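You operate a simulated robot arm through the tools that you are given. There is no shell and no other tool. Be economical: measure what you need, move in short steps, check, and stop when the job is done.

You run a simulated robot arm. Do the job below in one go: nothing can be reset, and whatever is moved stays where it is left.

Task
Undo the grey box's hand nut and store casting 95 in it.
Fine: then shut the lid and tighten the nut again; the other casting stays.

The check looks at the end state, three seconds after you hand in, the way a careful person would. Anything else that was tipped, shoved, dropped, spilled or broken makes it a failure. A push-on lid holds only when it is set on centred and level and pressed home; a screw cap is set on level and turned clockwise until tight.

Robot
A 7-joint arm with a two-finger parallel gripper, fixed in place. Base frame: the origin is at the foot of the arm, x ahead of it, y to its left, z up. Readings come in cm, degrees, newtons and seconds.
With the tool pointing down near the work surface it reaches from about 30 to 70 cm from the base axis. Its first joint turns from -66.0 to 66.0 degrees. Payload 1.57 kg.
The tool frame sits at the grasp point between the pads (the TCP): z along the fingers, y along the line on which they close. The tips reach 3 cm beyond it. Largest opening 11 cm; finger width 2.4, thickness 1.2; the body of the gripper, 4.8 by 11.2 cm, starts 7.8 cm behind the TCP.
Orientation is that of the tool frame in the base frame, as a unit quaternion [x, y, z, w]. With the fingers straight down and closing along the base's y, the tool's x points along the base's -x, its y along +y and its z along -z.

Tools
- The arm moves only by the tool send_rows. Its argument "commands" is a list of rows, each an object (a shift or turn left out is 0, a gripper value left out holds the last) with "linear": the shift along the base's x, y, z in cm, a list of three; "rot": the turn, a rotation vector about the base's x, y, z in degrees, a list of three; "claw": the finger opening in cm, from 0 to 11. In form: [{"linear": [dx, dy, dz], "rot": [wx, wy, wz], "claw": claw}, ...]. A call has 1 to 10 rows; each row is the pose to reach, as a shift and turn from the pose commanded when the call began. Rows are played at 5 a second. More than 5 cm and 8.6 degrees between two rows, or a gripper value outside its range, and nothing of the call is played. A pose out of reach is approached as far as the arm can. The call stops where the force on the tool passes 80 N (or 10 N more than at its start, if that is more) or the arm is blocked; 0.2 s more then pass. Each finger travels about 10.8 cm/s and halts on what it meets, pressing with about 36 N; the grip force reading is that of the motor and also rises with nothing between the fingers. The clock runs only during rows and for 0.2 s after the last one: add rows that repeat a pose to give the fingers time. It gives the time, the measured TCP pose, the force on the tool (base axes), the opening and the grip force at its end, in the units of the frame above (readings bear some noise), and new pictures: "pictures" is both (left out), scene, wrist or none.
- Cameras (640 x 400 px; columns grow to the right, rows downward): "scene" is fixed at [18.25, -40.62, 140.51]; the picture's right is [0.68, -0.74, 0.00], its down [-0.43, -0.39, -0.82] and it looks along [0.60, 0.55, -0.58] (base axes); focal length 320 px, centre (320, 200). "wrist" rides on the gripper at [7, 1.6, -14.1] in the tool frame; the picture's right is [-0.23, 0.97, 0.00], its down [-0.86, -0.20, -0.48] and it looks along [-0.47, -0.11, 0.88] (tool axes); focal length 222 px, centre (320, 200). There is no depth. A picture from a camera that has moved, and an enlarged one, comes with that camera's place and axes in the base frame and with its lens. The place of the scene camera against the robot may be out by one fixed shift of up to 1.2 cm in any direction.
- enlarge(camera, box): a new picture of the part [left, top, right, bottom] of that camera's present view, enlarged. No time passes.
- sign_off(): hands the job in; it is judged then, once.

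Go step by step. Nothing tells you positions but the pictures and the camera data: compare them with the known pose of the tool, close in by small moves and look again before you grip or let go. The budget is 120 turns and 200 pictures, counting those below and the enlarged ones. Unless the task says otherwise, let go and move clear before handing in, and close with one line.

The tools are called after ">>>" as a command line: name --argument value ..., lists and objects as JSON in quotes. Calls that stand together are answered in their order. send_rows: Moves the arm, as the interface text tells. Its arguments: {"type":"object","properties":{"commands":{"type":"array"},"pictures":{"type":"string","enum":["both","scene","wrist","none"]}},"required":["commands"]} The other tools are called the same way: enlarge (camera, box) takes an enlarged picture of a part of a camera's view; sign_off () hands the job in.

At the start:

```text
time: 0.0
tool_pos: [39.81, -16.6, 120.02]
ee_rot: [0.0, 1.0, 0.0, -0.001]
contact_force: [0.0, -0.4, 0.0]
grip_width: 10.99
finger_force: 0.0
```

scene: 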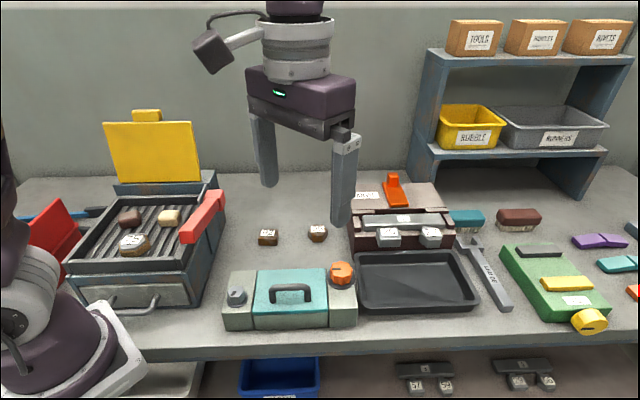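
wrist: 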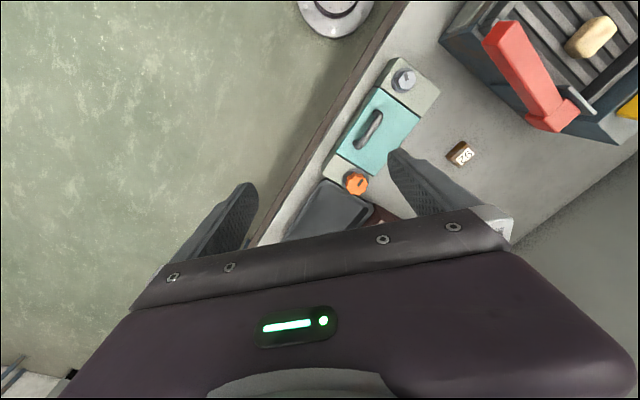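

I see a grey box with a teal lid and two knobs (one grey, one orange), and several small labelled castings. I'll enlarge these to identify casting 95 and the nut.

>>> enlarge --camera "scene" --box '[210, 210, 370, 340]'

>>> enlarge --camera "scene" --box '[340, 170, 500, 270]'

>>> enlarge --camera "scene" --box '[60, 180, 240, 310]'

>>> enlarge --camera "wrist" --box '[300, 40, 500, 240]'

```text
3.08 times, centred on (290, 275) of scene
camera zoom: at [18.25, -40.62, 140.51], right [0.68, -0.74, 0.0], down [-0.43, -0.39, -0.82], along [0.6, 0.55, -0.58], focal length 986 px, centre (412, -31)
```

zoom: 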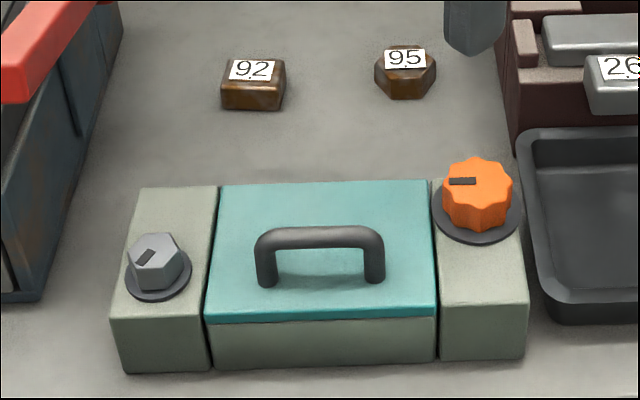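

```text
4.00 times, centred on (420, 220) of scene
camera zoom: at [18.25, -40.62, 140.51], right [0.68, -0.74, 0.0], down [-0.43, -0.39, -0.82], along [0.6, 0.55, -0.58], focal length 1282 px, centre (-80, 120)
```

zoom: 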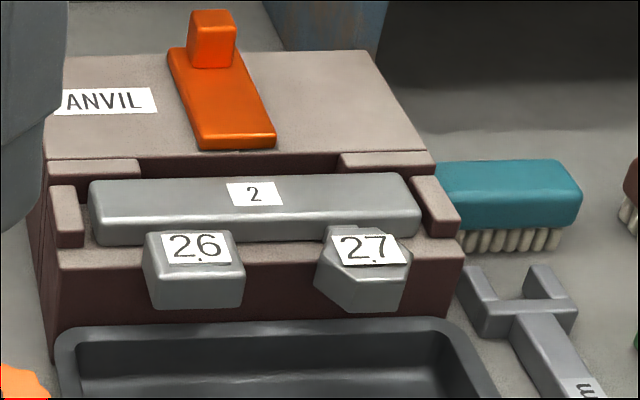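

```text
3.08 times, centred on (150, 245) of scene
camera zoom: at [18.25, -40.62, 140.51], right [0.68, -0.74, 0.0], down [-0.43, -0.39, -0.82], along [0.6, 0.55, -0.58], focal length 986 px, centre (843, 62)
```

zoom: 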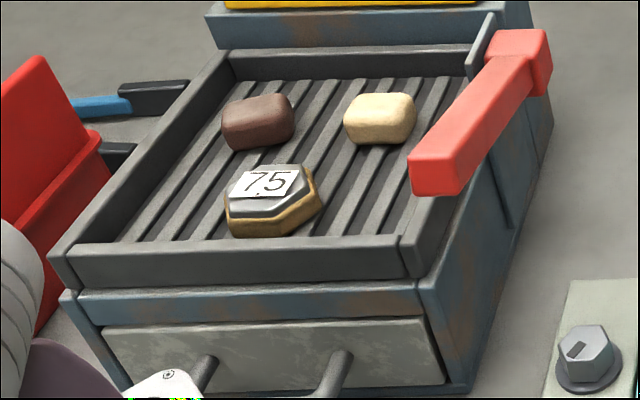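

```text
2.00 times, centred on (400, 140) of wrist
camera zoom: at [32.95, -14.98, 134.01], right [0.23, 0.97, 0.0], down [0.86, -0.2, 0.48], along [0.47, -0.11, -0.88], focal length 444 px, centre (160, 320)
```

zoom: 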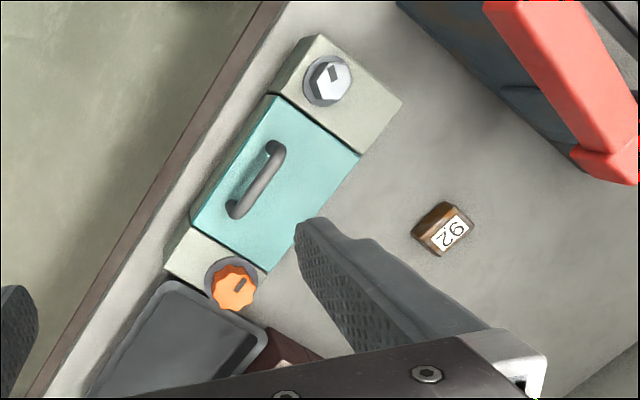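

Casting 95 is the hexagonal brown one near the box's right end, and the lobed orange knob on the box's right end looks like the hand nut. I'll move above that end for a closer look.

>>> send_rows --commands '[{"linear": [3, 1, -3]}, {"linear": [6, 2, -6]}, {"linear": [9, 3, -9]}, {"linear": [12, 4, -12]}, {"linear": [14, 4.4, -14]}, {"linear": [14, 4.4, -14]}]'

```text
time: 1.4
tool_pos: [54.0, -12.15, 105.88]
ee_rot: [0.0, 1.0, 0.001, 0.001]
contact_force: [0.4, -0.3, -0.9]
grip_width: 11.0
finger_force: 0.2
camera wrist: at [47.06, -10.59, 119.98], right [0.23, 0.97, 0.0], down [0.86, -0.2, 0.48], along [0.47, -0.11, -0.88], focal length 222 px, centre (320, 200)
```

scene: 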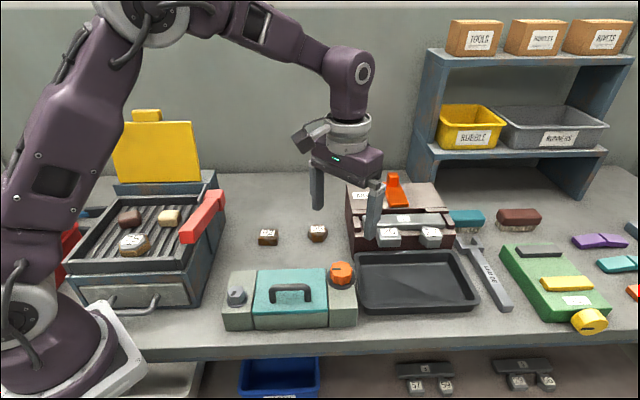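
wrist: 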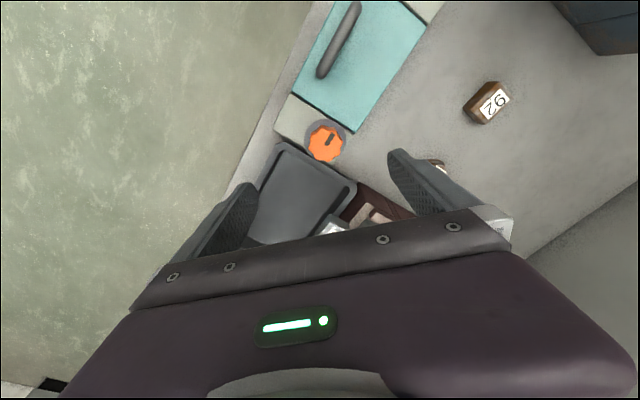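

The orange nut seems to be near (55.1, -11.6) with its top around z=88. I'll zoom in to refine this.

>>> enlarge --camera "wrist" --box '[256, 0, 456, 200]'

>>> enlarge --camera "scene" --box '[310, 250, 370, 310]'

```text
2.00 times, centred on (356, 100) of wrist
camera zoom: at [47.06, -10.59, 119.98], right [0.23, 0.97, 0.0], down [0.86, -0.2, 0.48], along [0.47, -0.11, -0.88], focal length 444 px, centre (248, 400)
```

zoom: 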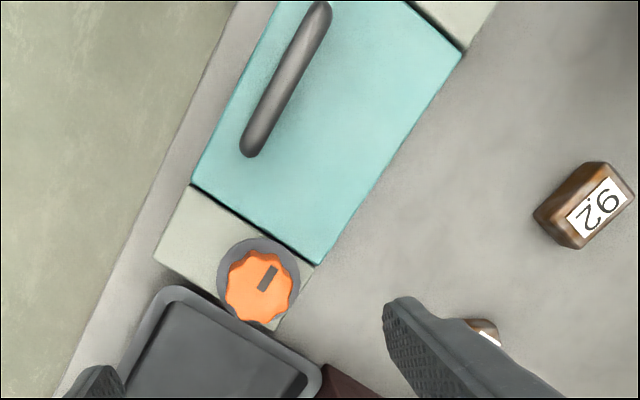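

```text
6.67 times, centred on (340, 280) of scene
camera zoom: at [18.25, -40.62, 140.51], right [0.68, -0.74, 0.0], down [-0.43, -0.39, -0.82], along [0.6, 0.55, -0.58], focal length 2137 px, centre (187, -333)
```

zoom: 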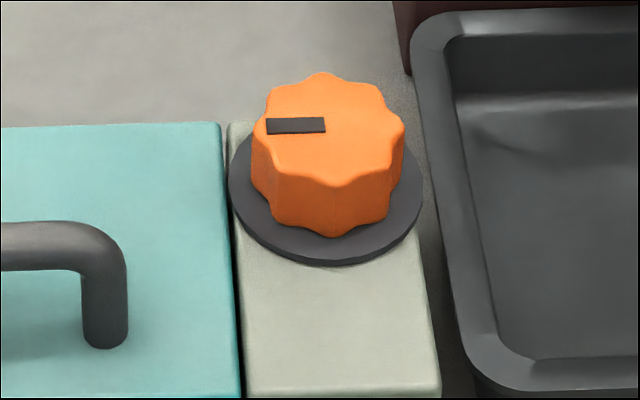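

The nut is about 4.6 cm across. I'll centre over it, drop partway and narrow the fingers, then check.

>>> send_rows --commands '[{"linear": [1.1, 0.5, -4]}, {"linear": [1.1, 0.5, -8], "claw": 9}, {"linear": [1.1, 0.5, -12], "claw": 8}, {"linear": [1.1, 0.5, -13], "claw": 8}, {"linear": [1.1, 0.5, -13], "claw": 8}]'

>>> enlarge --camera "scene" --box '[290, 200, 410, 310]'

>>> enlarge --camera "wrist" --box '[220, 80, 420, 240]'

```text
time: 2.6
tool_pos: [54.87, -11.82, 93.0]
ee_rot: [0.0, 1.0, 0.0, 0.001]
contact_force: [0.0, 0.0, -1.8]
grip_width: 8.0
finger_force: 0.0
camera wrist: at [48.05, -10.08, 107.0], right [0.23, 0.97, 0.0], down [0.85, -0.2, 0.48], along [0.47, -0.11, -0.88], focal length 222 px, centre (320, 200)
```

scene: 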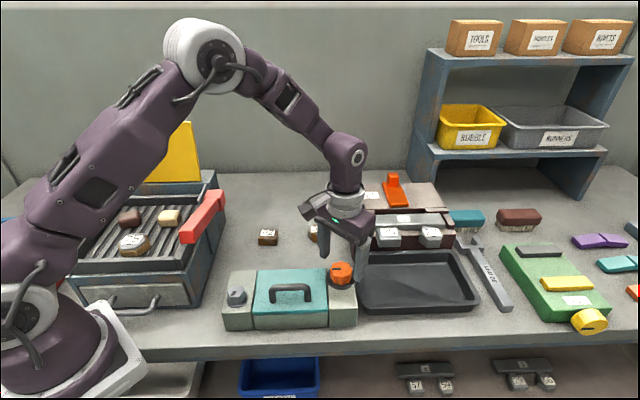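
wrist: 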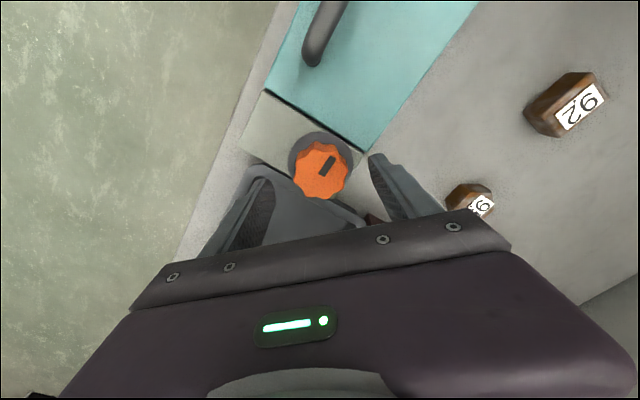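

```text
3.64 times, centred on (350, 255) of scene
camera zoom: at [18.25, -40.62, 140.51], right [0.68, -0.74, 0.0], down [-0.43, -0.39, -0.82], along [0.6, 0.55, -0.58], focal length 1166 px, centre (211, 0)
```

zoom: 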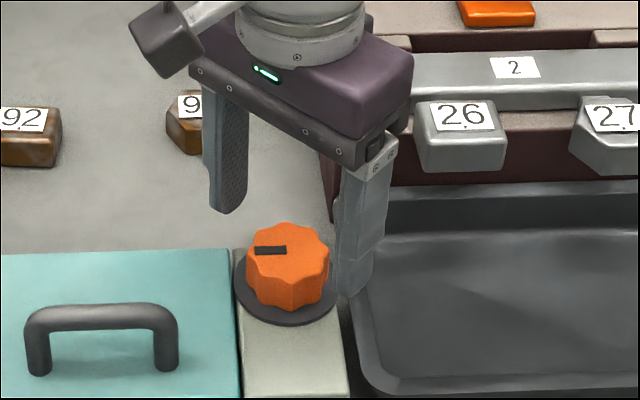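

```text
2.50 times, centred on (320, 160) of wrist
camera zoom: at [48.05, -10.08, 107.0], right [0.23, 0.97, 0.0], down [0.85, -0.2, 0.48], along [0.47, -0.11, -0.88], focal length 555 px, centre (320, 300)
```

zoom: 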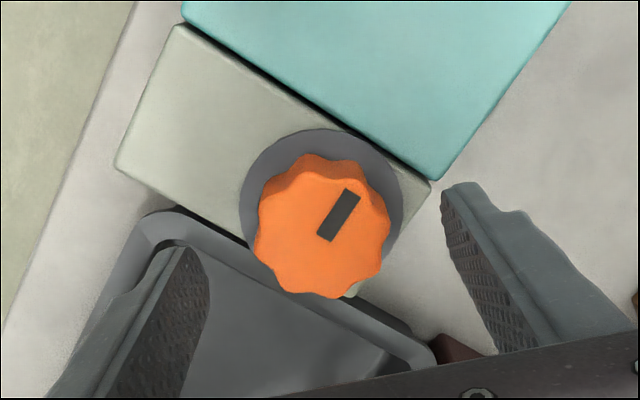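

The nut's centre is about (55.4, -11.75), top near z=87.5, with its mark pointing towards the lid. I'll lower the tips around it and close.

>>> send_rows --commands '[{"linear": [0.5, 0.05, -2]}, {"linear": [0.5, 0.05, -4]}, {"linear": [0.5, 0.05, -4.5]}, {"linear": [0.5, 0.05, -4.5], "claw": 6}, {"linear": [0.5, 0.05, -4.5], "claw": 4}, {"linear": [0.5, 0.05, -4.5], "claw": 4}]'

>>> enlarge --camera "wrist" --box '[220, 80, 420, 240]'

>>> enlarge --camera "scene" --box '[290, 220, 400, 310]'

```text
time: 3.3
tool_pos: [55.43, -11.56, 89.43]
ee_rot: [0.0, 1.0, 0.001, 0.001]
contact_force: [-10.9, 0.9, 22.8]
grip_width: 8.09
finger_force: 0.8
stopped in row 3: the force on the tool passed its limit (the readings are from after the stop); the commanded pose is now the measured one
camera wrist: at [48.5, -10.03, 103.43], right [0.23, 0.97, 0.0], down [0.85, -0.2, 0.48], along [0.47, -0.11, -0.88], focal length 222 px, centre (320, 200)
```

scene: 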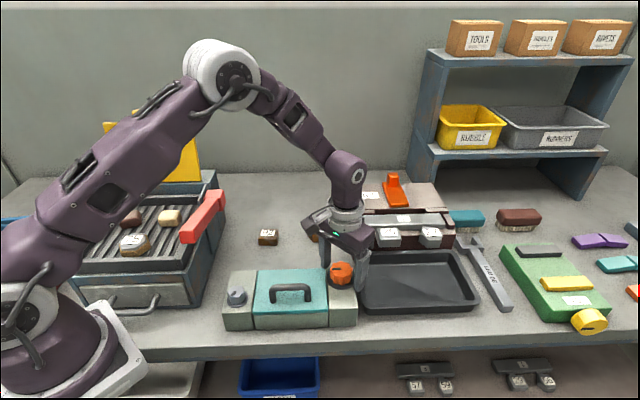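
wrist: 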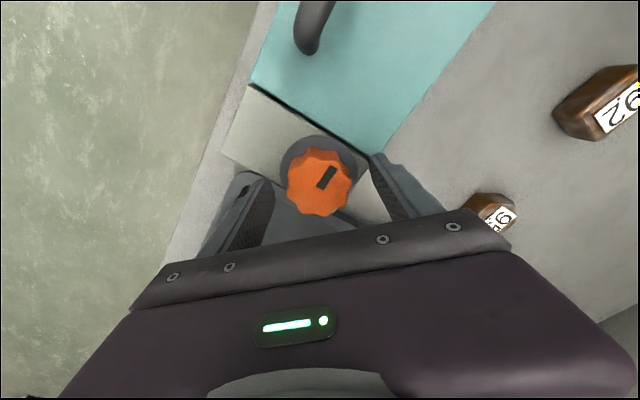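

```text
2.50 times, centred on (320, 160) of wrist
camera zoom: at [48.5, -10.03, 103.43], right [0.23, 0.97, 0.0], down [0.85, -0.2, 0.48], along [0.47, -0.11, -0.88], focal length 555 px, centre (320, 300)
```

zoom: 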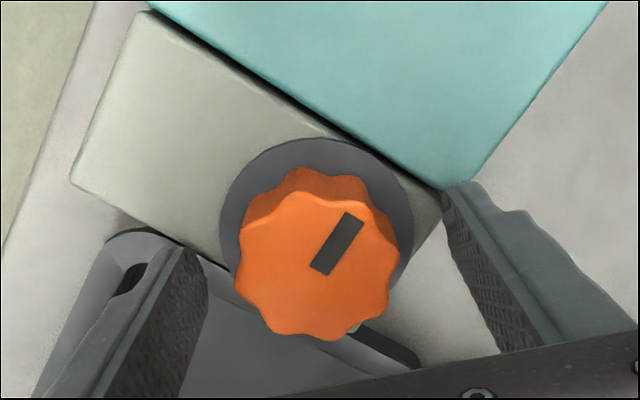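

```text
4.44 times, centred on (345, 265) of scene
camera zoom: at [18.18, -40.61, 140.52], right [0.68, -0.74, 0.0], down [-0.42, -0.39, -0.82], along [0.6, 0.55, -0.58], focal length 1425 px, centre (209, -89)
```

zoom: 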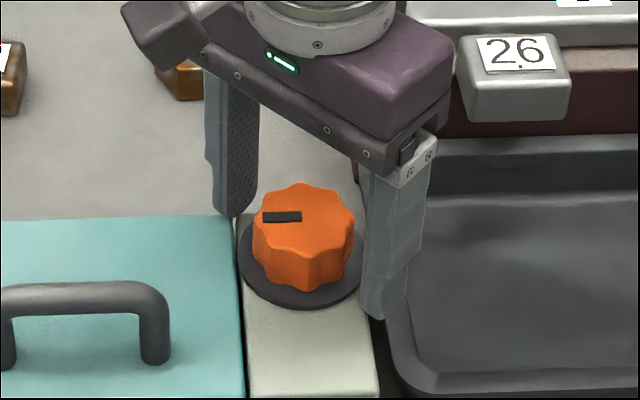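

A finger tip touched the lid corner at about z=86.4, so the box top is higher than I had assumed. I'll rise slightly, recentre and close on the nut.

>>> send_rows --commands '[{"linear": [0, 0, 0.5]}, {"linear": [-0.2, -0.2, 0.7]}, {"linear": [-0.2, -0.2, 0.7], "claw": 6}, {"linear": [-0.2, -0.2, 0.7], "claw": 5.2}, {"linear": [-0.2, -0.2, 0.7], "claw": 4}, {"linear": [-0.2, -0.2, 0.7], "claw": 4}]'

>>> enlarge --camera "wrist" --box '[220, 80, 420, 240]'

>>> enlarge --camera "scene" --box '[290, 220, 400, 310]'

```text
time: 4.7
tool_pos: [55.41, -11.71, 90.04]
ee_rot: [0.0, 1.0, -0.001, 0.002]
contact_force: [-1.3, 13.5, 2.0]
grip_width: 4.71
finger_force: 45.4
camera wrist: at [48.38, -10.09, 104.0], right [0.23, 0.97, 0.0], down [0.85, -0.2, 0.48], along [0.47, -0.11, -0.88], focal length 222 px, centre (320, 200)
```

scene: 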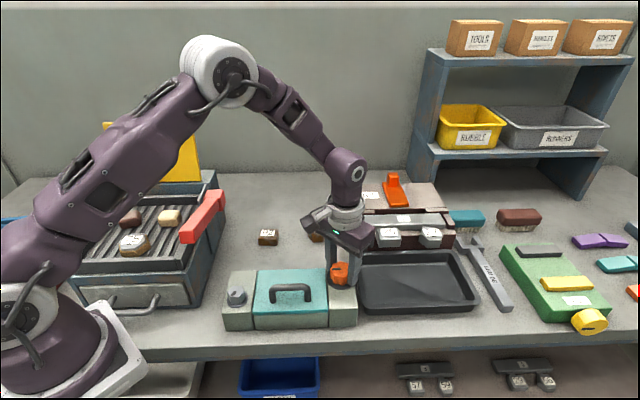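
wrist: 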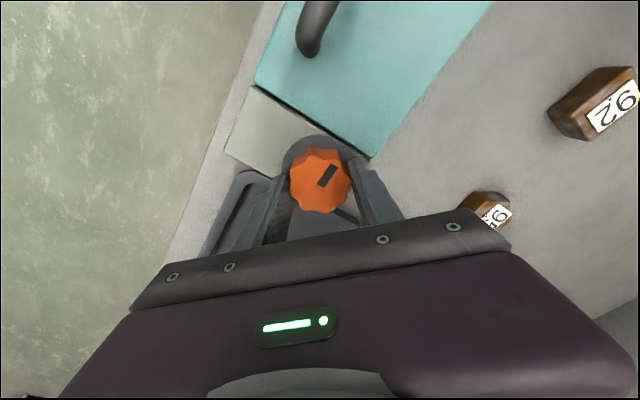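

```text
2.50 times, centred on (320, 160) of wrist
camera zoom: at [48.38, -10.09, 104.0], right [0.23, 0.97, 0.0], down [0.85, -0.2, 0.48], along [0.47, -0.11, -0.88], focal length 555 px, centre (320, 300)
```

zoom: 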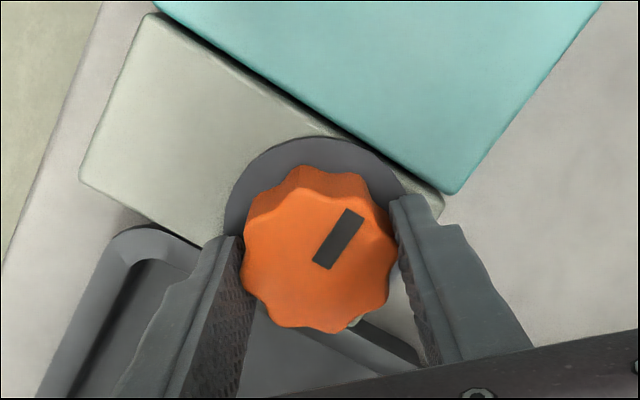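

```text
4.44 times, centred on (345, 265) of scene
camera zoom: at [18.24, -40.58, 140.52], right [0.68, -0.74, 0.0], down [-0.43, -0.39, -0.82], along [0.6, 0.55, -0.58], focal length 1425 px, centre (209, -89)
```

zoom: 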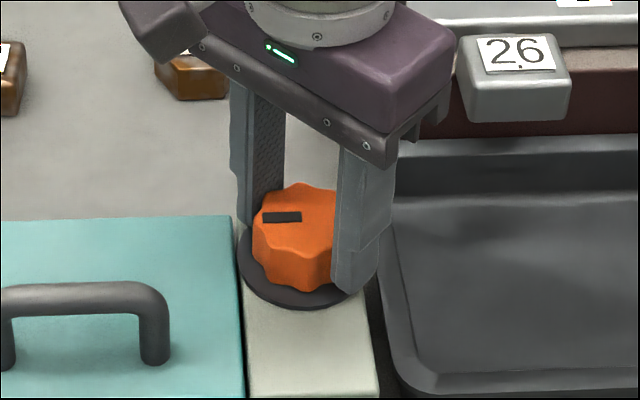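

The nut is gripped at 4.7 cm. I'll turn it counter-clockwise, starting with 40 degrees.

>>> send_rows --commands '[{"linear": [0, 0.1, 0], "rot": [0, 0, 8]}, {"linear": [0, 0.1, 0], "rot": [0, 0, 16]}, {"linear": [0, 0.1, 0], "rot": [0, 0, 24]}, {"linear": [0, 0.1, 0], "rot": [0, 0, 32]}, {"linear": [0, 0.1, 0], "rot": [0, 0, 40]}, {"linear": [0, 0.1, 0], "rot": [0, 0, 40]}]'

>>> enlarge --camera "scene" --box '[290, 220, 400, 310]'

```text
time: 6.1
tool_pos: [55.17, -11.5, 89.86]
ee_rot: [-0.344, 0.939, 0.001, 0.001]
contact_force: [-10.5, 27.4, 10.9]
grip_width: 4.71
finger_force: 45.0
camera wrist: at [48.95, -14.86, 104.0], right [-0.45, 0.89, 0.0], down [0.78, 0.4, 0.48], along [0.43, 0.22, -0.88], focal length 222 px, centre (320, 200)
```

scene: 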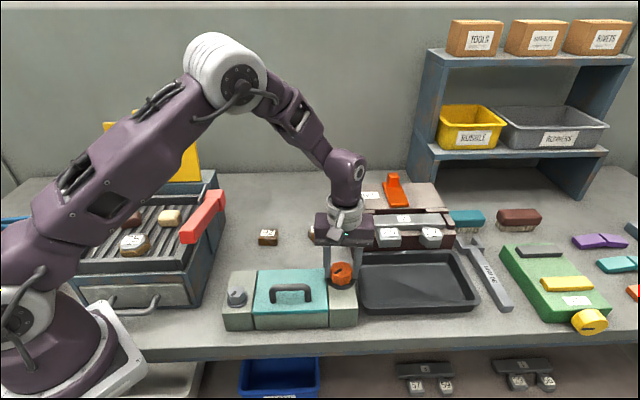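
wrist: 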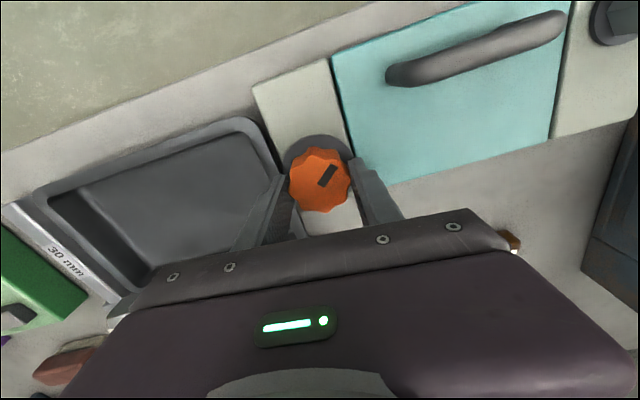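

```text
4.44 times, centred on (345, 265) of scene
camera zoom: at [18.21, -40.54, 140.54], right [0.68, -0.74, 0.0], down [-0.42, -0.39, -0.82], along [0.6, 0.55, -0.58], focal length 1425 px, centre (209, -89)
```

zoom: 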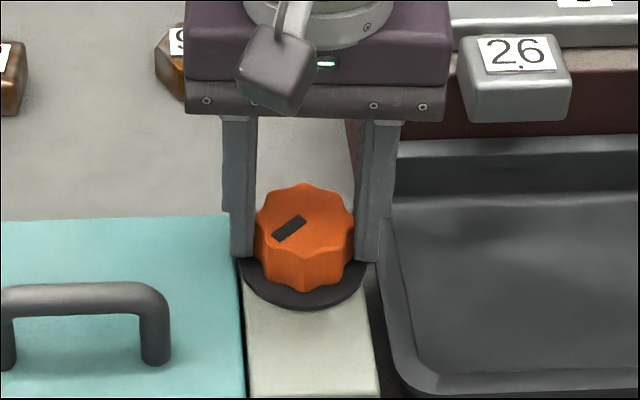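

The nut turned with the gripper. I'll keep going another 48 degrees, easing the side load.

>>> send_rows --commands '[{"linear": [-0.1, 0.15, 0.05], "rot": [0, 0, 8]}, {"linear": [-0.1, 0.15, 0.05], "rot": [0, 0, 16]}, {"linear": [-0.1, 0.15, 0.05], "rot": [0, 0, 24]}, {"linear": [-0.1, 0.15, 0.05], "rot": [0, 0, 32]}, {"linear": [-0.1, 0.15, 0.05], "rot": [0, 0, 40]}, {"linear": [-0.1, 0.15, 0.05], "rot": [0, 0, 48]}, {"linear": [-0.1, 0.15, 0.05], "rot": [0, 0, 48]}]'

>>> enlarge --camera "scene" --box '[290, 220, 400, 310]'

```text
time: 7.7
tool_pos: [55.1, -11.54, 90.09]
ee_rot: [-0.695, 0.719, 0.003, 0.0]
contact_force: [-20.2, 23.5, -12.1]
grip_width: 4.7
finger_force: 44.9
camera wrist: at [53.37, -18.48, 104.0], right [-0.97, 0.26, 0.0], down [0.23, 0.85, 0.48], along [0.12, 0.47, -0.88], focal length 222 px, centre (320, 200)
```

scene: 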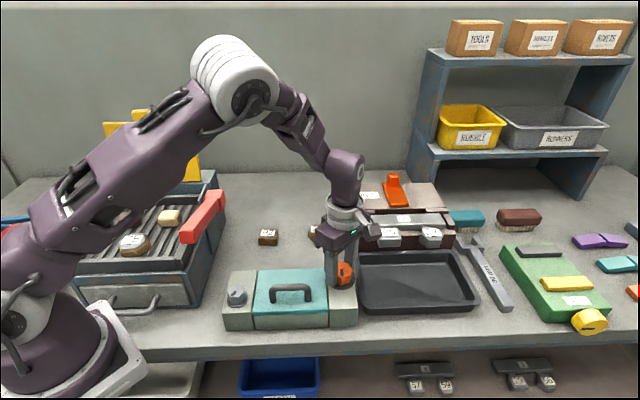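
wrist: 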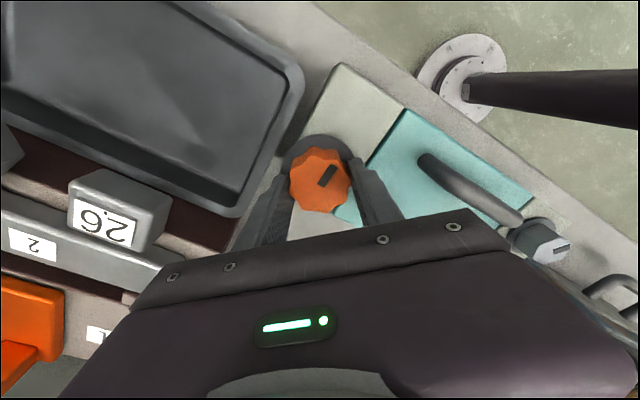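

```text
4.44 times, centred on (345, 265) of scene
camera zoom: at [18.22, -40.56, 140.53], right [0.68, -0.74, 0.0], down [-0.43, -0.39, -0.82], along [0.6, 0.55, -0.58], focal length 1425 px, centre (209, -89)
```

zoom: 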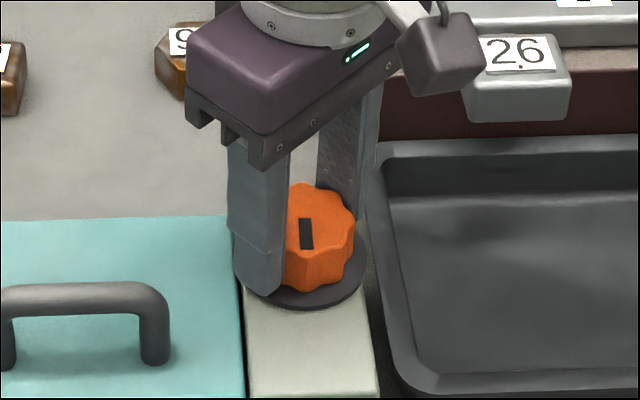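

It has turned 88 degrees with no stop felt. I'll continue.

>>> send_rows --commands '[{"linear": [-0.2, 0.15, -0.1], "rot": [0, 0, 8]}, {"linear": [-0.2, 0.15, -0.1], "rot": [0, 0, 16]}, {"linear": [-0.2, 0.15, -0.1], "rot": [0, 0, 24]}, {"linear": [-0.2, 0.15, -0.1], "rot": [0, 0, 32]}, {"linear": [-0.2, 0.15, -0.1], "rot": [0, 0, 40]}, {"linear": [-0.2, 0.15, -0.1], "rot": [0, 0, 48]}, {"linear": [-0.2, 0.15, -0.1], "rot": [0, 0, 48]}]'

>>> enlarge --camera "scene" --box '[290, 220, 400, 310]'

```text
time: 9.3
tool_pos: [54.92, -11.46, 90.02]
ee_rot: [0.927, -0.374, -0.002, 0.001]
contact_force: [-14.2, -8.8, 1.9]
grip_width: 4.7
finger_force: 45.6
camera wrist: at [58.97, -17.58, 103.99], right [-0.84, -0.54, 0.0], down [-0.48, 0.74, 0.48], along [-0.26, 0.4, -0.88], focal length 222 px, centre (320, 200)
```

scene: 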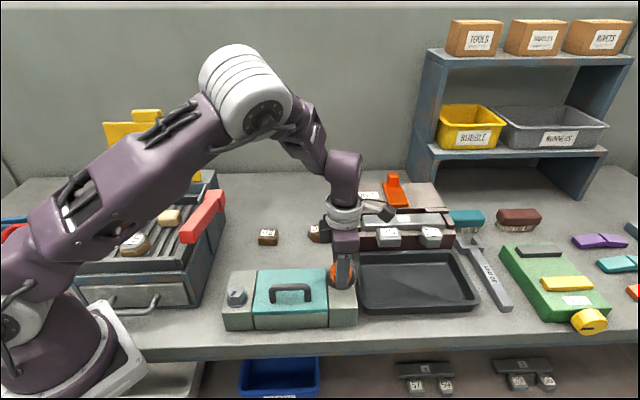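
wrist: 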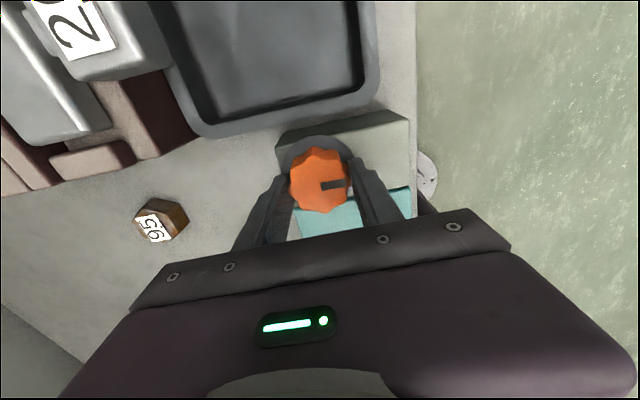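

```text
4.44 times, centred on (345, 265) of scene
camera zoom: at [18.21, -40.64, 140.51], right [0.68, -0.74, 0.0], down [-0.42, -0.39, -0.82], along [0.6, 0.55, -0.58], focal length 1425 px, centre (209, -89)
```

zoom: 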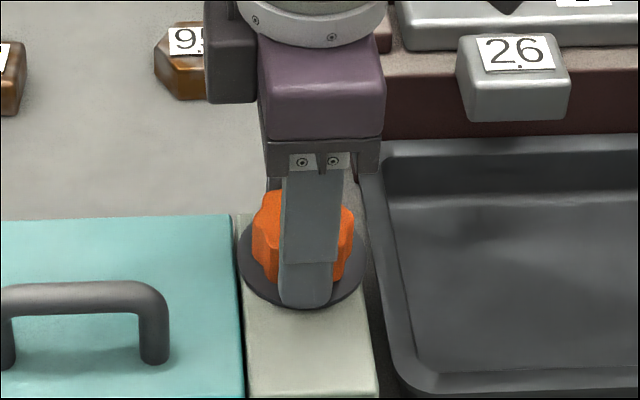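

The gripper turned a further 48 degrees but the nut stayed put, which means it hit its end stop after about a quarter turn and is undone. I'll release, rise and unwind the wrist towards the handle's orientation.

>>> send_rows --commands '[{"linear": [0, 0, 0], "claw": 8}, {"linear": [0, 0, 0], "claw": 8}, {"linear": [0, 0, 4], "claw": 8}, {"linear": [0, 0, 8], "rot": [0, 0, -8]}, {"linear": [0, 0, 12], "rot": [0, 0, -16]}, {"linear": [0, 0, 16], "rot": [0, 0, -24]}, {"linear": [-2, 1, 16], "rot": [0, 0, -32]}, {"linear": [-4, 2, 16], "rot": [0, 0, -40]}, {"linear": [-5, 3, 16], "rot": [0, 0, -48]}, {"linear": [-6, 4, 16], "rot": [0, 0, -56]}]' --pictures "none"

>>> send_rows --commands '[{"linear": [0, 0, 0], "rot": [0, 0, -8]}, {"rot": [0, 0, -16]}, {"rot": [0, 0, -24]}, {"rot": [0, 0, -32]}, {"rot": [0, 0, -40]}, {"rot": [0, 0, -48]}, {"rot": [0, 0, -56]}, {"rot": [0, 0, -64]}, {"rot": [0, 0, -72]}, {"rot": [0, 0, -80]}]' --pictures "none"

>>> send_rows --commands '[{"rot": [0, 0, -8]}, {"rot": [0, 0, -16]}, {"rot": [0, 0, -24]}, {"rot": [0, 0, -32]}, {"rot": [0, 0, -38]}, {"rot": [0, 0, -38]}]'

>>> enlarge --camera "scene" --box '[210, 220, 370, 340]'

>>> enlarge --camera "wrist" --box '[200, 0, 480, 220]'

```text
time: 11.5
tool_pos: [49.02, -7.44, 106.0]
ee_rot: [-0.642, 0.767, 0.001, 0.0]
contact_force: [0.0, 0.0, 0.3]
grip_width: 8.01
finger_force: 0.1
```

```text
time: 13.7
tool_pos: [49.03, -7.35, 106.0]
ee_rot: [0.002, 1.0, 0.0, 0.002]
contact_force: [-0.3, 0.3, -0.6]
grip_width: 8.01
finger_force: 0.1
```

```text
time: 15.1
tool_pos: [49.04, -7.56, 105.78]
ee_rot: [0.326, 0.945, -0.001, 0.002]
contact_force: [-0.9, -0.7, 0.6]
grip_width: 8.02
finger_force: 0.0
camera wrist: at [44.62, -1.79, 119.98], right [0.78, 0.63, 0.0], down [0.55, -0.68, 0.48], along [0.3, -0.38, -0.88], focal length 222 px, centre (320, 200)
```

scene: 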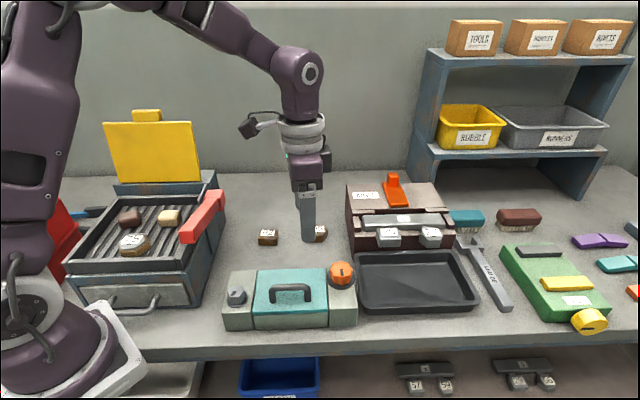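
wrist: 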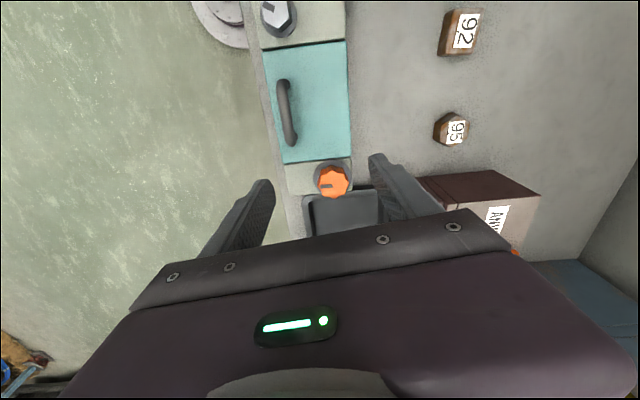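

```text
3.33 times, centred on (290, 280) of scene
camera zoom: at [18.25, -40.62, 140.51], right [0.68, -0.74, 0.0], down [-0.43, -0.39, -0.82], along [0.6, 0.55, -0.58], focal length 1068 px, centre (420, -67)
```

zoom: 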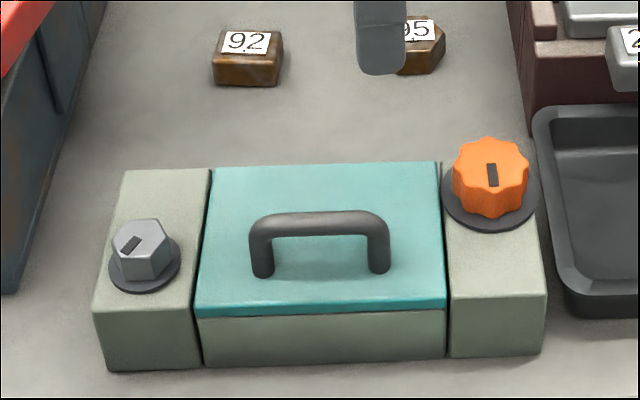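

```text
1.82 times, centred on (340, 110) of wrist
camera zoom: at [44.62, -1.79, 119.98], right [0.78, 0.63, 0.0], down [0.55, -0.68, 0.48], along [0.3, -0.38, -0.88], focal length 404 px, centre (284, 364)
```

zoom: 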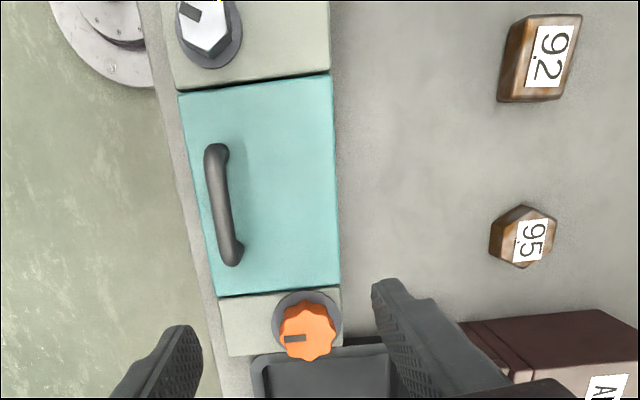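

The nut's mark has turned and the nut is loose. The box lies at about -45 degrees, its handle centre is near (43.9, -7.8, 89.4), and the handle's offset suggests a hinge along the back edge. I'll move above the handle.

>>> send_rows --commands '[{"linear": [-2, 0, -3], "rot": [0, 0, -7], "claw": 6}, {"linear": [-5, -0.3, -6], "rot": [0, 0, -7], "claw": 5}, {"linear": [-5, -0.3, -10], "rot": [0, 0, -7], "claw": 5}, {"linear": [-5, -0.3, -11.5], "rot": [0, 0, -7], "claw": 5}, {"linear": [-5, -0.3, -11.5], "rot": [0, 0, -7], "claw": 5}]'

>>> enlarge --camera "scene" --box '[210, 220, 370, 340]'

>>> enlarge --camera "wrist" --box '[200, 40, 440, 240]'

```text
time: 16.3
tool_pos: [44.17, -7.71, 94.61]
ee_rot: [0.382, 0.924, -0.001, 0.001]
contact_force: [0.6, 1.1, 0.1]
grip_width: 5.01
finger_force: 0.0
camera wrist: at [40.32, -1.64, 108.54], right [0.85, 0.53, 0.0], down [0.46, -0.74, 0.48], along [0.25, -0.41, -0.88], focal length 222 px, centre (320, 200)
```

scene: 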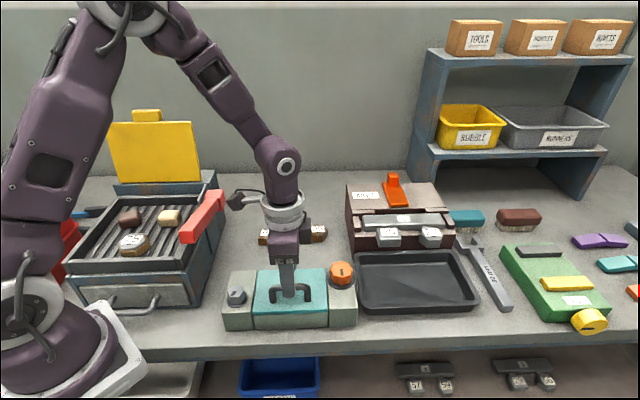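
wrist: 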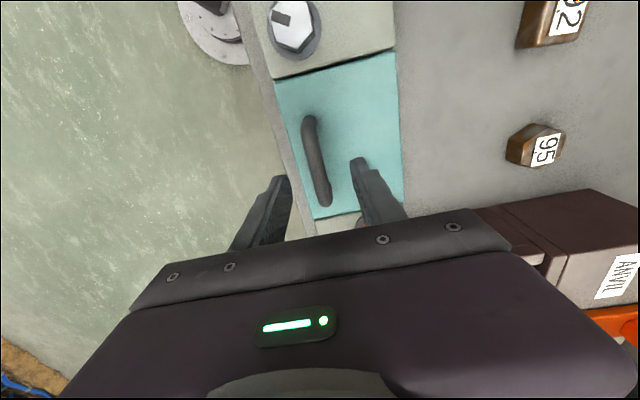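

```text
3.33 times, centred on (290, 280) of scene
camera zoom: at [18.25, -40.62, 140.51], right [0.68, -0.74, 0.0], down [-0.43, -0.39, -0.82], along [0.6, 0.55, -0.58], focal length 1068 px, centre (420, -67)
```

zoom: 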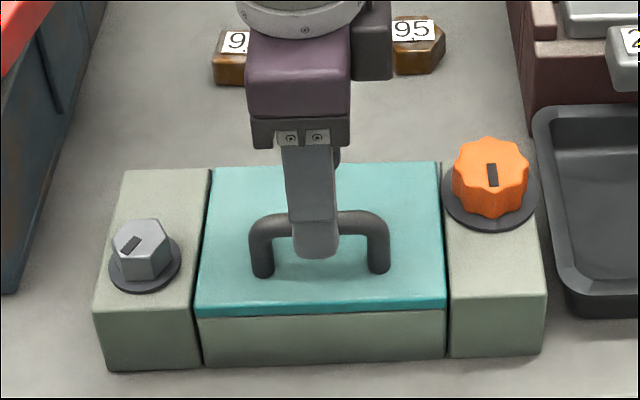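

```text
2.00 times, centred on (320, 140) of wrist
camera zoom: at [40.32, -1.64, 108.54], right [0.85, 0.53, 0.0], down [0.46, -0.74, 0.48], along [0.25, -0.41, -0.88], focal length 444 px, centre (320, 320)
```

zoom: 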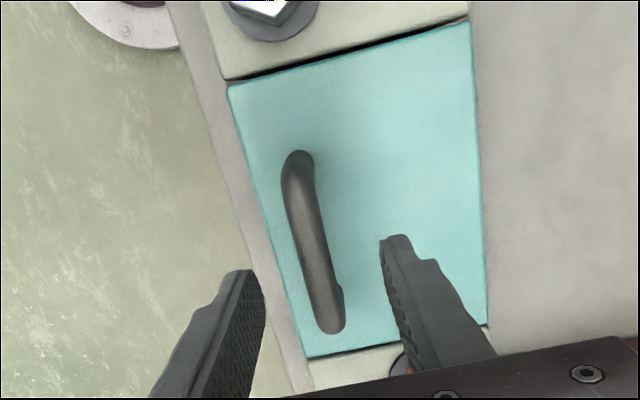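

The handle is well centred under the fingers. I'll descend to about z=90.4 and grip it.

>>> send_rows --commands '[{"linear": [-0.3, 0.1, -2]}, {"linear": [-0.3, 0.1, -3.5]}, {"linear": [-0.3, 0.1, -4.1]}, {"linear": [-0.3, 0.1, -4.1], "claw": 2.5}, {"linear": [-0.3, 0.1, -4.1], "claw": 0.5}, {"linear": [-0.3, 0.1, -4.1], "claw": 0.5}, {"linear": [-0.3, 0.1, -4.1], "claw": 0.5}]'

>>> enlarge --camera "scene" --box '[210, 220, 370, 340]'

```text
time: 17.9
tool_pos: [43.72, -7.61, 90.31]
ee_rot: [0.382, 0.924, -0.002, 0.002]
contact_force: [-5.0, -4.8, 2.3]
grip_width: 1.34
finger_force: 29.7
camera wrist: at [39.97, -1.49, 104.4], right [0.85, 0.53, 0.0], down [0.46, -0.74, 0.48], along [0.25, -0.41, -0.88], focal length 222 px, centre (320, 200)
```

scene: 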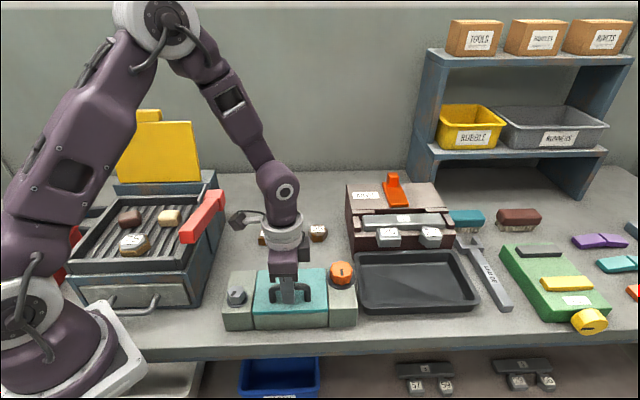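
wrist: 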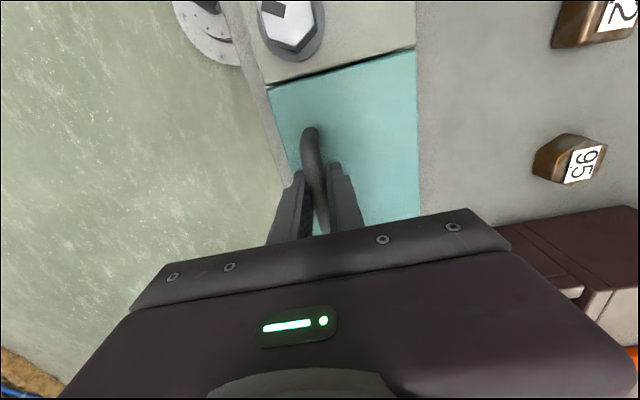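

```text
3.33 times, centred on (290, 280) of scene
camera zoom: at [18.23, -40.63, 140.51], right [0.68, -0.74, 0.0], down [-0.43, -0.39, -0.82], along [0.6, 0.55, -0.58], focal length 1068 px, centre (420, -67)
```

zoom: 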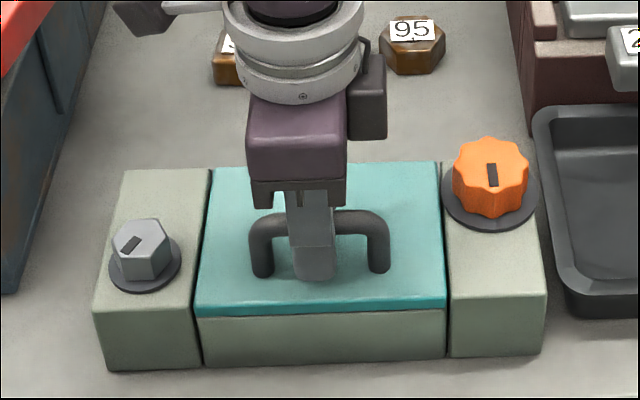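

The bar is gripped at 1.3 cm. I'll lift 1.5 cm as a test to see how the lid moves.

>>> send_rows --commands '[{"linear": [0, 0, 0.5]}, {"linear": [0, 0, 1]}, {"linear": [0, 0, 1.5]}, {"linear": [0, 0, 1.5]}]'

>>> enlarge --camera "scene" --box '[210, 220, 370, 340]'

```text
time: 18.9
tool_pos: [43.81, -7.38, 91.81]
ee_rot: [0.381, 0.924, -0.001, 0.001]
contact_force: [22.5, 24.0, -24.0]
grip_width: 1.39
finger_force: 30.5
camera wrist: at [40.08, -1.37, 105.85], right [0.85, 0.53, 0.0], down [0.46, -0.74, 0.48], along [0.26, -0.41, -0.88], focal length 222 px, centre (320, 200)
```

scene: 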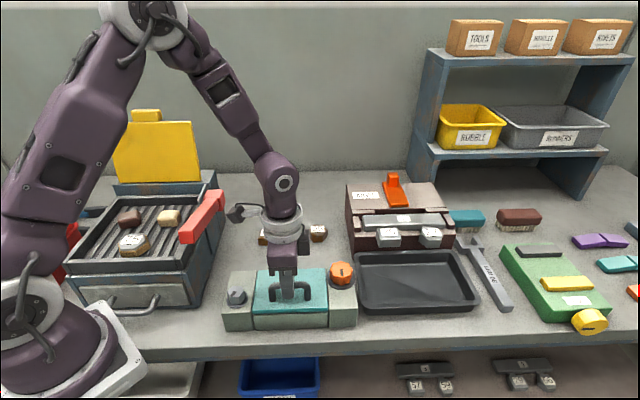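
wrist: 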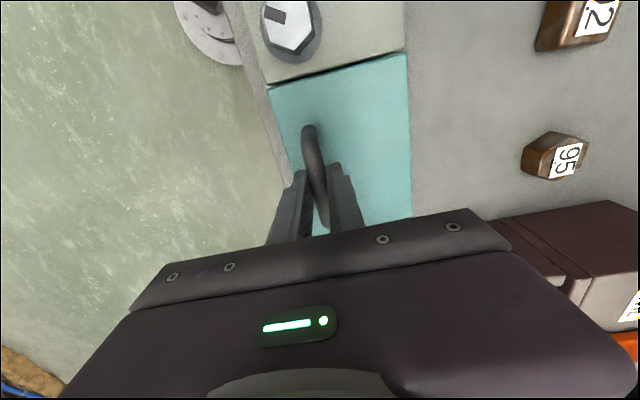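

```text
3.33 times, centred on (290, 280) of scene
camera zoom: at [18.34, -40.56, 140.51], right [0.68, -0.74, 0.0], down [-0.43, -0.39, -0.82], along [0.6, 0.55, -0.58], focal length 1068 px, centre (420, -67)
```

zoom: 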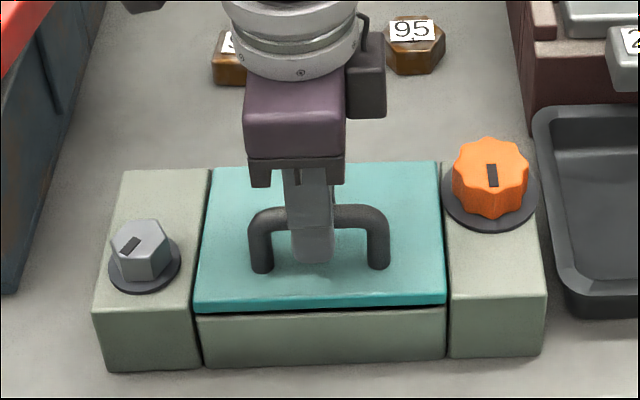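

The front of the lid rises and pulls backward, which confirms a back-edge hinge. I'll reseat the grip and follow the hinge arc, tilting the tool with it.

>>> send_rows --commands '[{"linear": [0, -0.1, -0.8]}, {"linear": [-0.05, -0.2, -1.5]}, {"linear": [-0.05, -0.2, -1.5], "claw": 3}, {"linear": [-0.05, -0.2, -1.5], "claw": 0.5}, {"linear": [-0.05, -0.2, -1.5], "claw": 0.5}, {"linear": [-0.05, -0.2, -1.5], "claw": 0.5}]' --pictures "none"

>>> send_rows --commands '[{"linear": [0.26, 0.26, 0.56], "rot": [-2.83, 2.83, 0]}, {"linear": [0.53, 0.53, 1.08], "rot": [-5.66, 5.66, 0]}, {"linear": [0.84, 0.84, 1.59], "rot": [-8.49, 8.49, 0]}, {"linear": [1.16, 1.16, 2.05], "rot": [-11.3, 11.3, 0]}, {"linear": [1.16, 1.16, 2.05], "rot": [-11.3, 11.3, 0]}]'

>>> enlarge --camera "scene" --box '[210, 220, 370, 340]'

```text
time: 20.3
tool_pos: [43.77, -7.82, 90.39]
ee_rot: [0.383, 0.924, -0.001, 0.001]
contact_force: [8.4, 9.6, -4.8]
grip_width: 1.65
finger_force: 6.4
```

```text
time: 21.5
tool_pos: [44.84, -6.66, 92.47]
ee_rot: [0.379, 0.914, -0.131, -0.052]
contact_force: [-6.7, -2.8, 3.9]
grip_width: 1.37
finger_force: 30.4
camera wrist: at [43.81, 2.13, 105.45], right [0.82, 0.5, -0.27], down [0.56, -0.64, 0.52], along [0.08, -0.58, -0.81], focal length 222 px, centre (320, 200)
```

scene: 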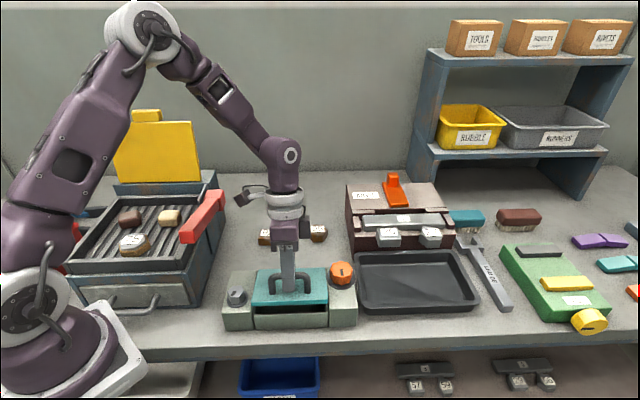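
wrist: 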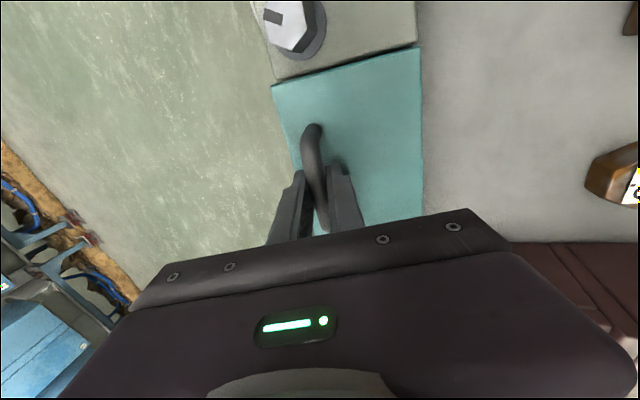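

```text
3.33 times, centred on (290, 280) of scene
camera zoom: at [18.23, -40.62, 140.51], right [0.68, -0.74, 0.0], down [-0.43, -0.39, -0.82], along [0.6, 0.55, -0.58], focal length 1068 px, centre (420, -67)
```

zoom: 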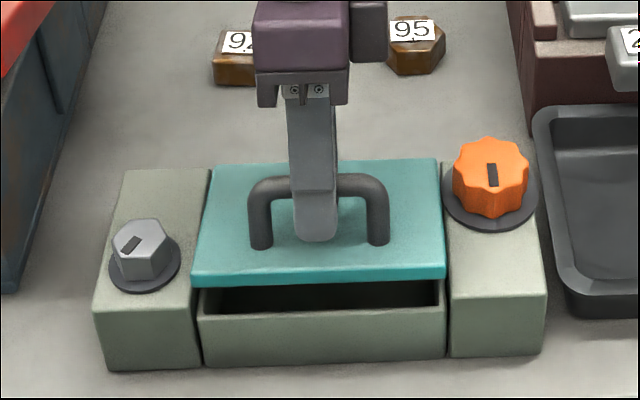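

The lid follows cleanly with low force. I'll continue the arc to about 48 degrees.

>>> send_rows --commands '[{"linear": [0.36, 0.36, 0.43], "rot": [-2.83, 2.83, 0]}, {"linear": [0.72, 0.72, 0.84], "rot": [-5.66, 5.66, 0]}, {"linear": [1.11, 1.11, 1.19], "rot": [-8.49, 8.49, 0]}, {"linear": [1.51, 1.51, 1.52], "rot": [-11.3, 11.3, 0]}, {"linear": [1.94, 1.94, 1.8], "rot": [-14.1, 14.1, 0]}, {"linear": [2.37, 2.37, 2.05], "rot": [-17, 17, 0]}, {"linear": [2.82, 2.82, 2.24], "rot": [-19.8, 19.8, 0]}, {"linear": [3.27, 3.27, 2.4], "rot": [-22.6, 22.6, 0]}, {"linear": [3.27, 3.27, 2.4], "rot": [-22.6, 22.6, 0]}]'

```text
time: 23.5
tool_pos: [47.98, -3.5, 94.78]
ee_rot: [0.349, 0.843, -0.38, -0.155]
contact_force: [-7.4, -12.2, 41.5]
grip_width: 1.36
finger_force: 29.4
camera wrist: at [51.35, 9.7, 103.03], right [0.62, 0.3, -0.73], down [0.76, -0.44, 0.47], along [-0.18, -0.85, -0.5], focal length 222 px, centre (320, 200)
```

scene: 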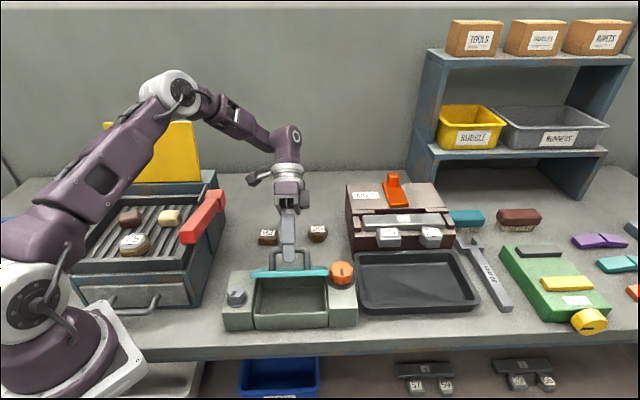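
wrist: 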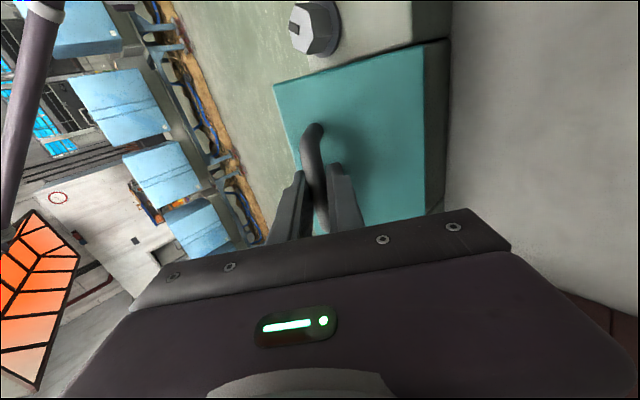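

The lid is around 48 degrees open, with some upward force building. I'll raise the path slightly and go on to about 64 degrees.

>>> send_rows --commands '[{"linear": [0.1, 0.1, 0.3], "rot": [0, 0, 0]}, {"linear": [0.5, 0.5, 0.45], "rot": [-2.83, 2.83, 0]}, {"linear": [0.95, 0.95, 0.55], "rot": [-5.66, 5.66, 0]}, {"linear": [1.4, 1.4, 0.58], "rot": [-8.49, 8.49, 0]}, {"linear": [1.87, 1.87, 0.56], "rot": [-11.3, 11.3, 0]}, {"linear": [1.87, 1.87, 0.56], "rot": [-11.3, 11.3, 0]}]'

>>> enlarge --camera "scene" --box '[210, 160, 370, 340]'

```text
time: 24.9
tool_pos: [49.9, -1.54, 95.31]
ee_rot: [0.324, 0.784, -0.49, -0.202]
contact_force: [4.3, -2.9, 0.1]
grip_width: 1.37
finger_force: 30.0
camera wrist: at [54.54, 12.9, 99.93], right [0.46, 0.14, -0.87], down [0.85, -0.36, 0.39], along [-0.26, -0.92, -0.29], focal length 222 px, centre (320, 200)
```

scene: 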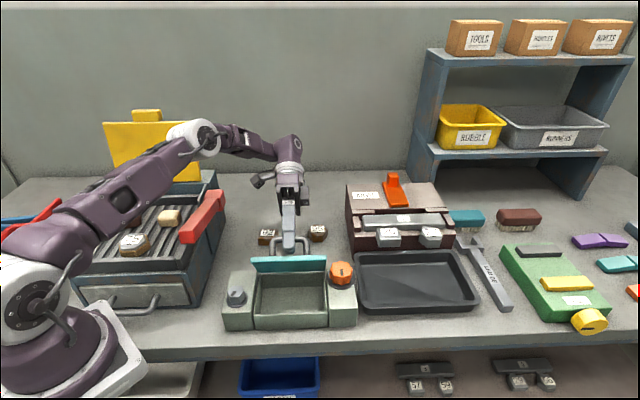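
wrist: 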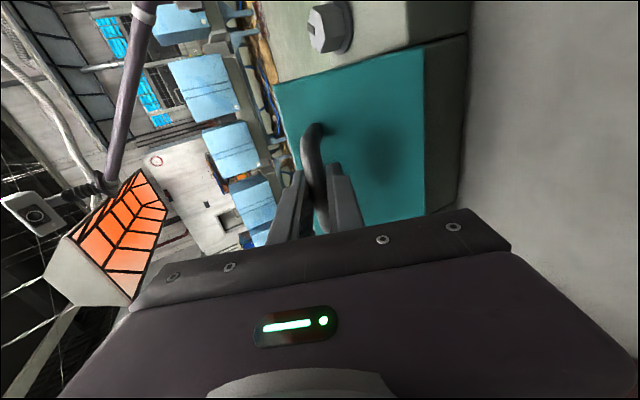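

```text
2.22 times, centred on (290, 250) of scene
camera zoom: at [18.26, -40.62, 140.5], right [0.68, -0.74, 0.0], down [-0.43, -0.39, -0.82], along [0.6, 0.55, -0.58], focal length 712 px, centre (387, 89)
```

zoom: 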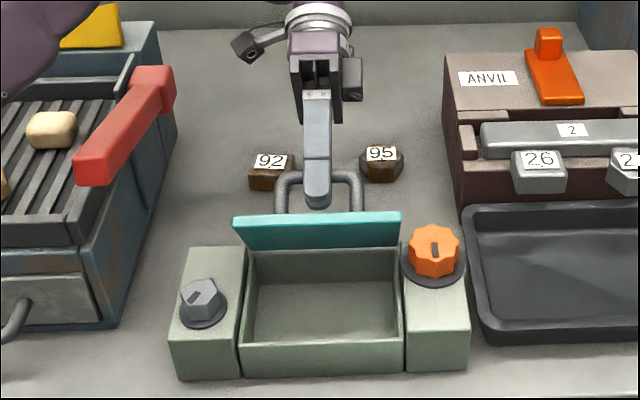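

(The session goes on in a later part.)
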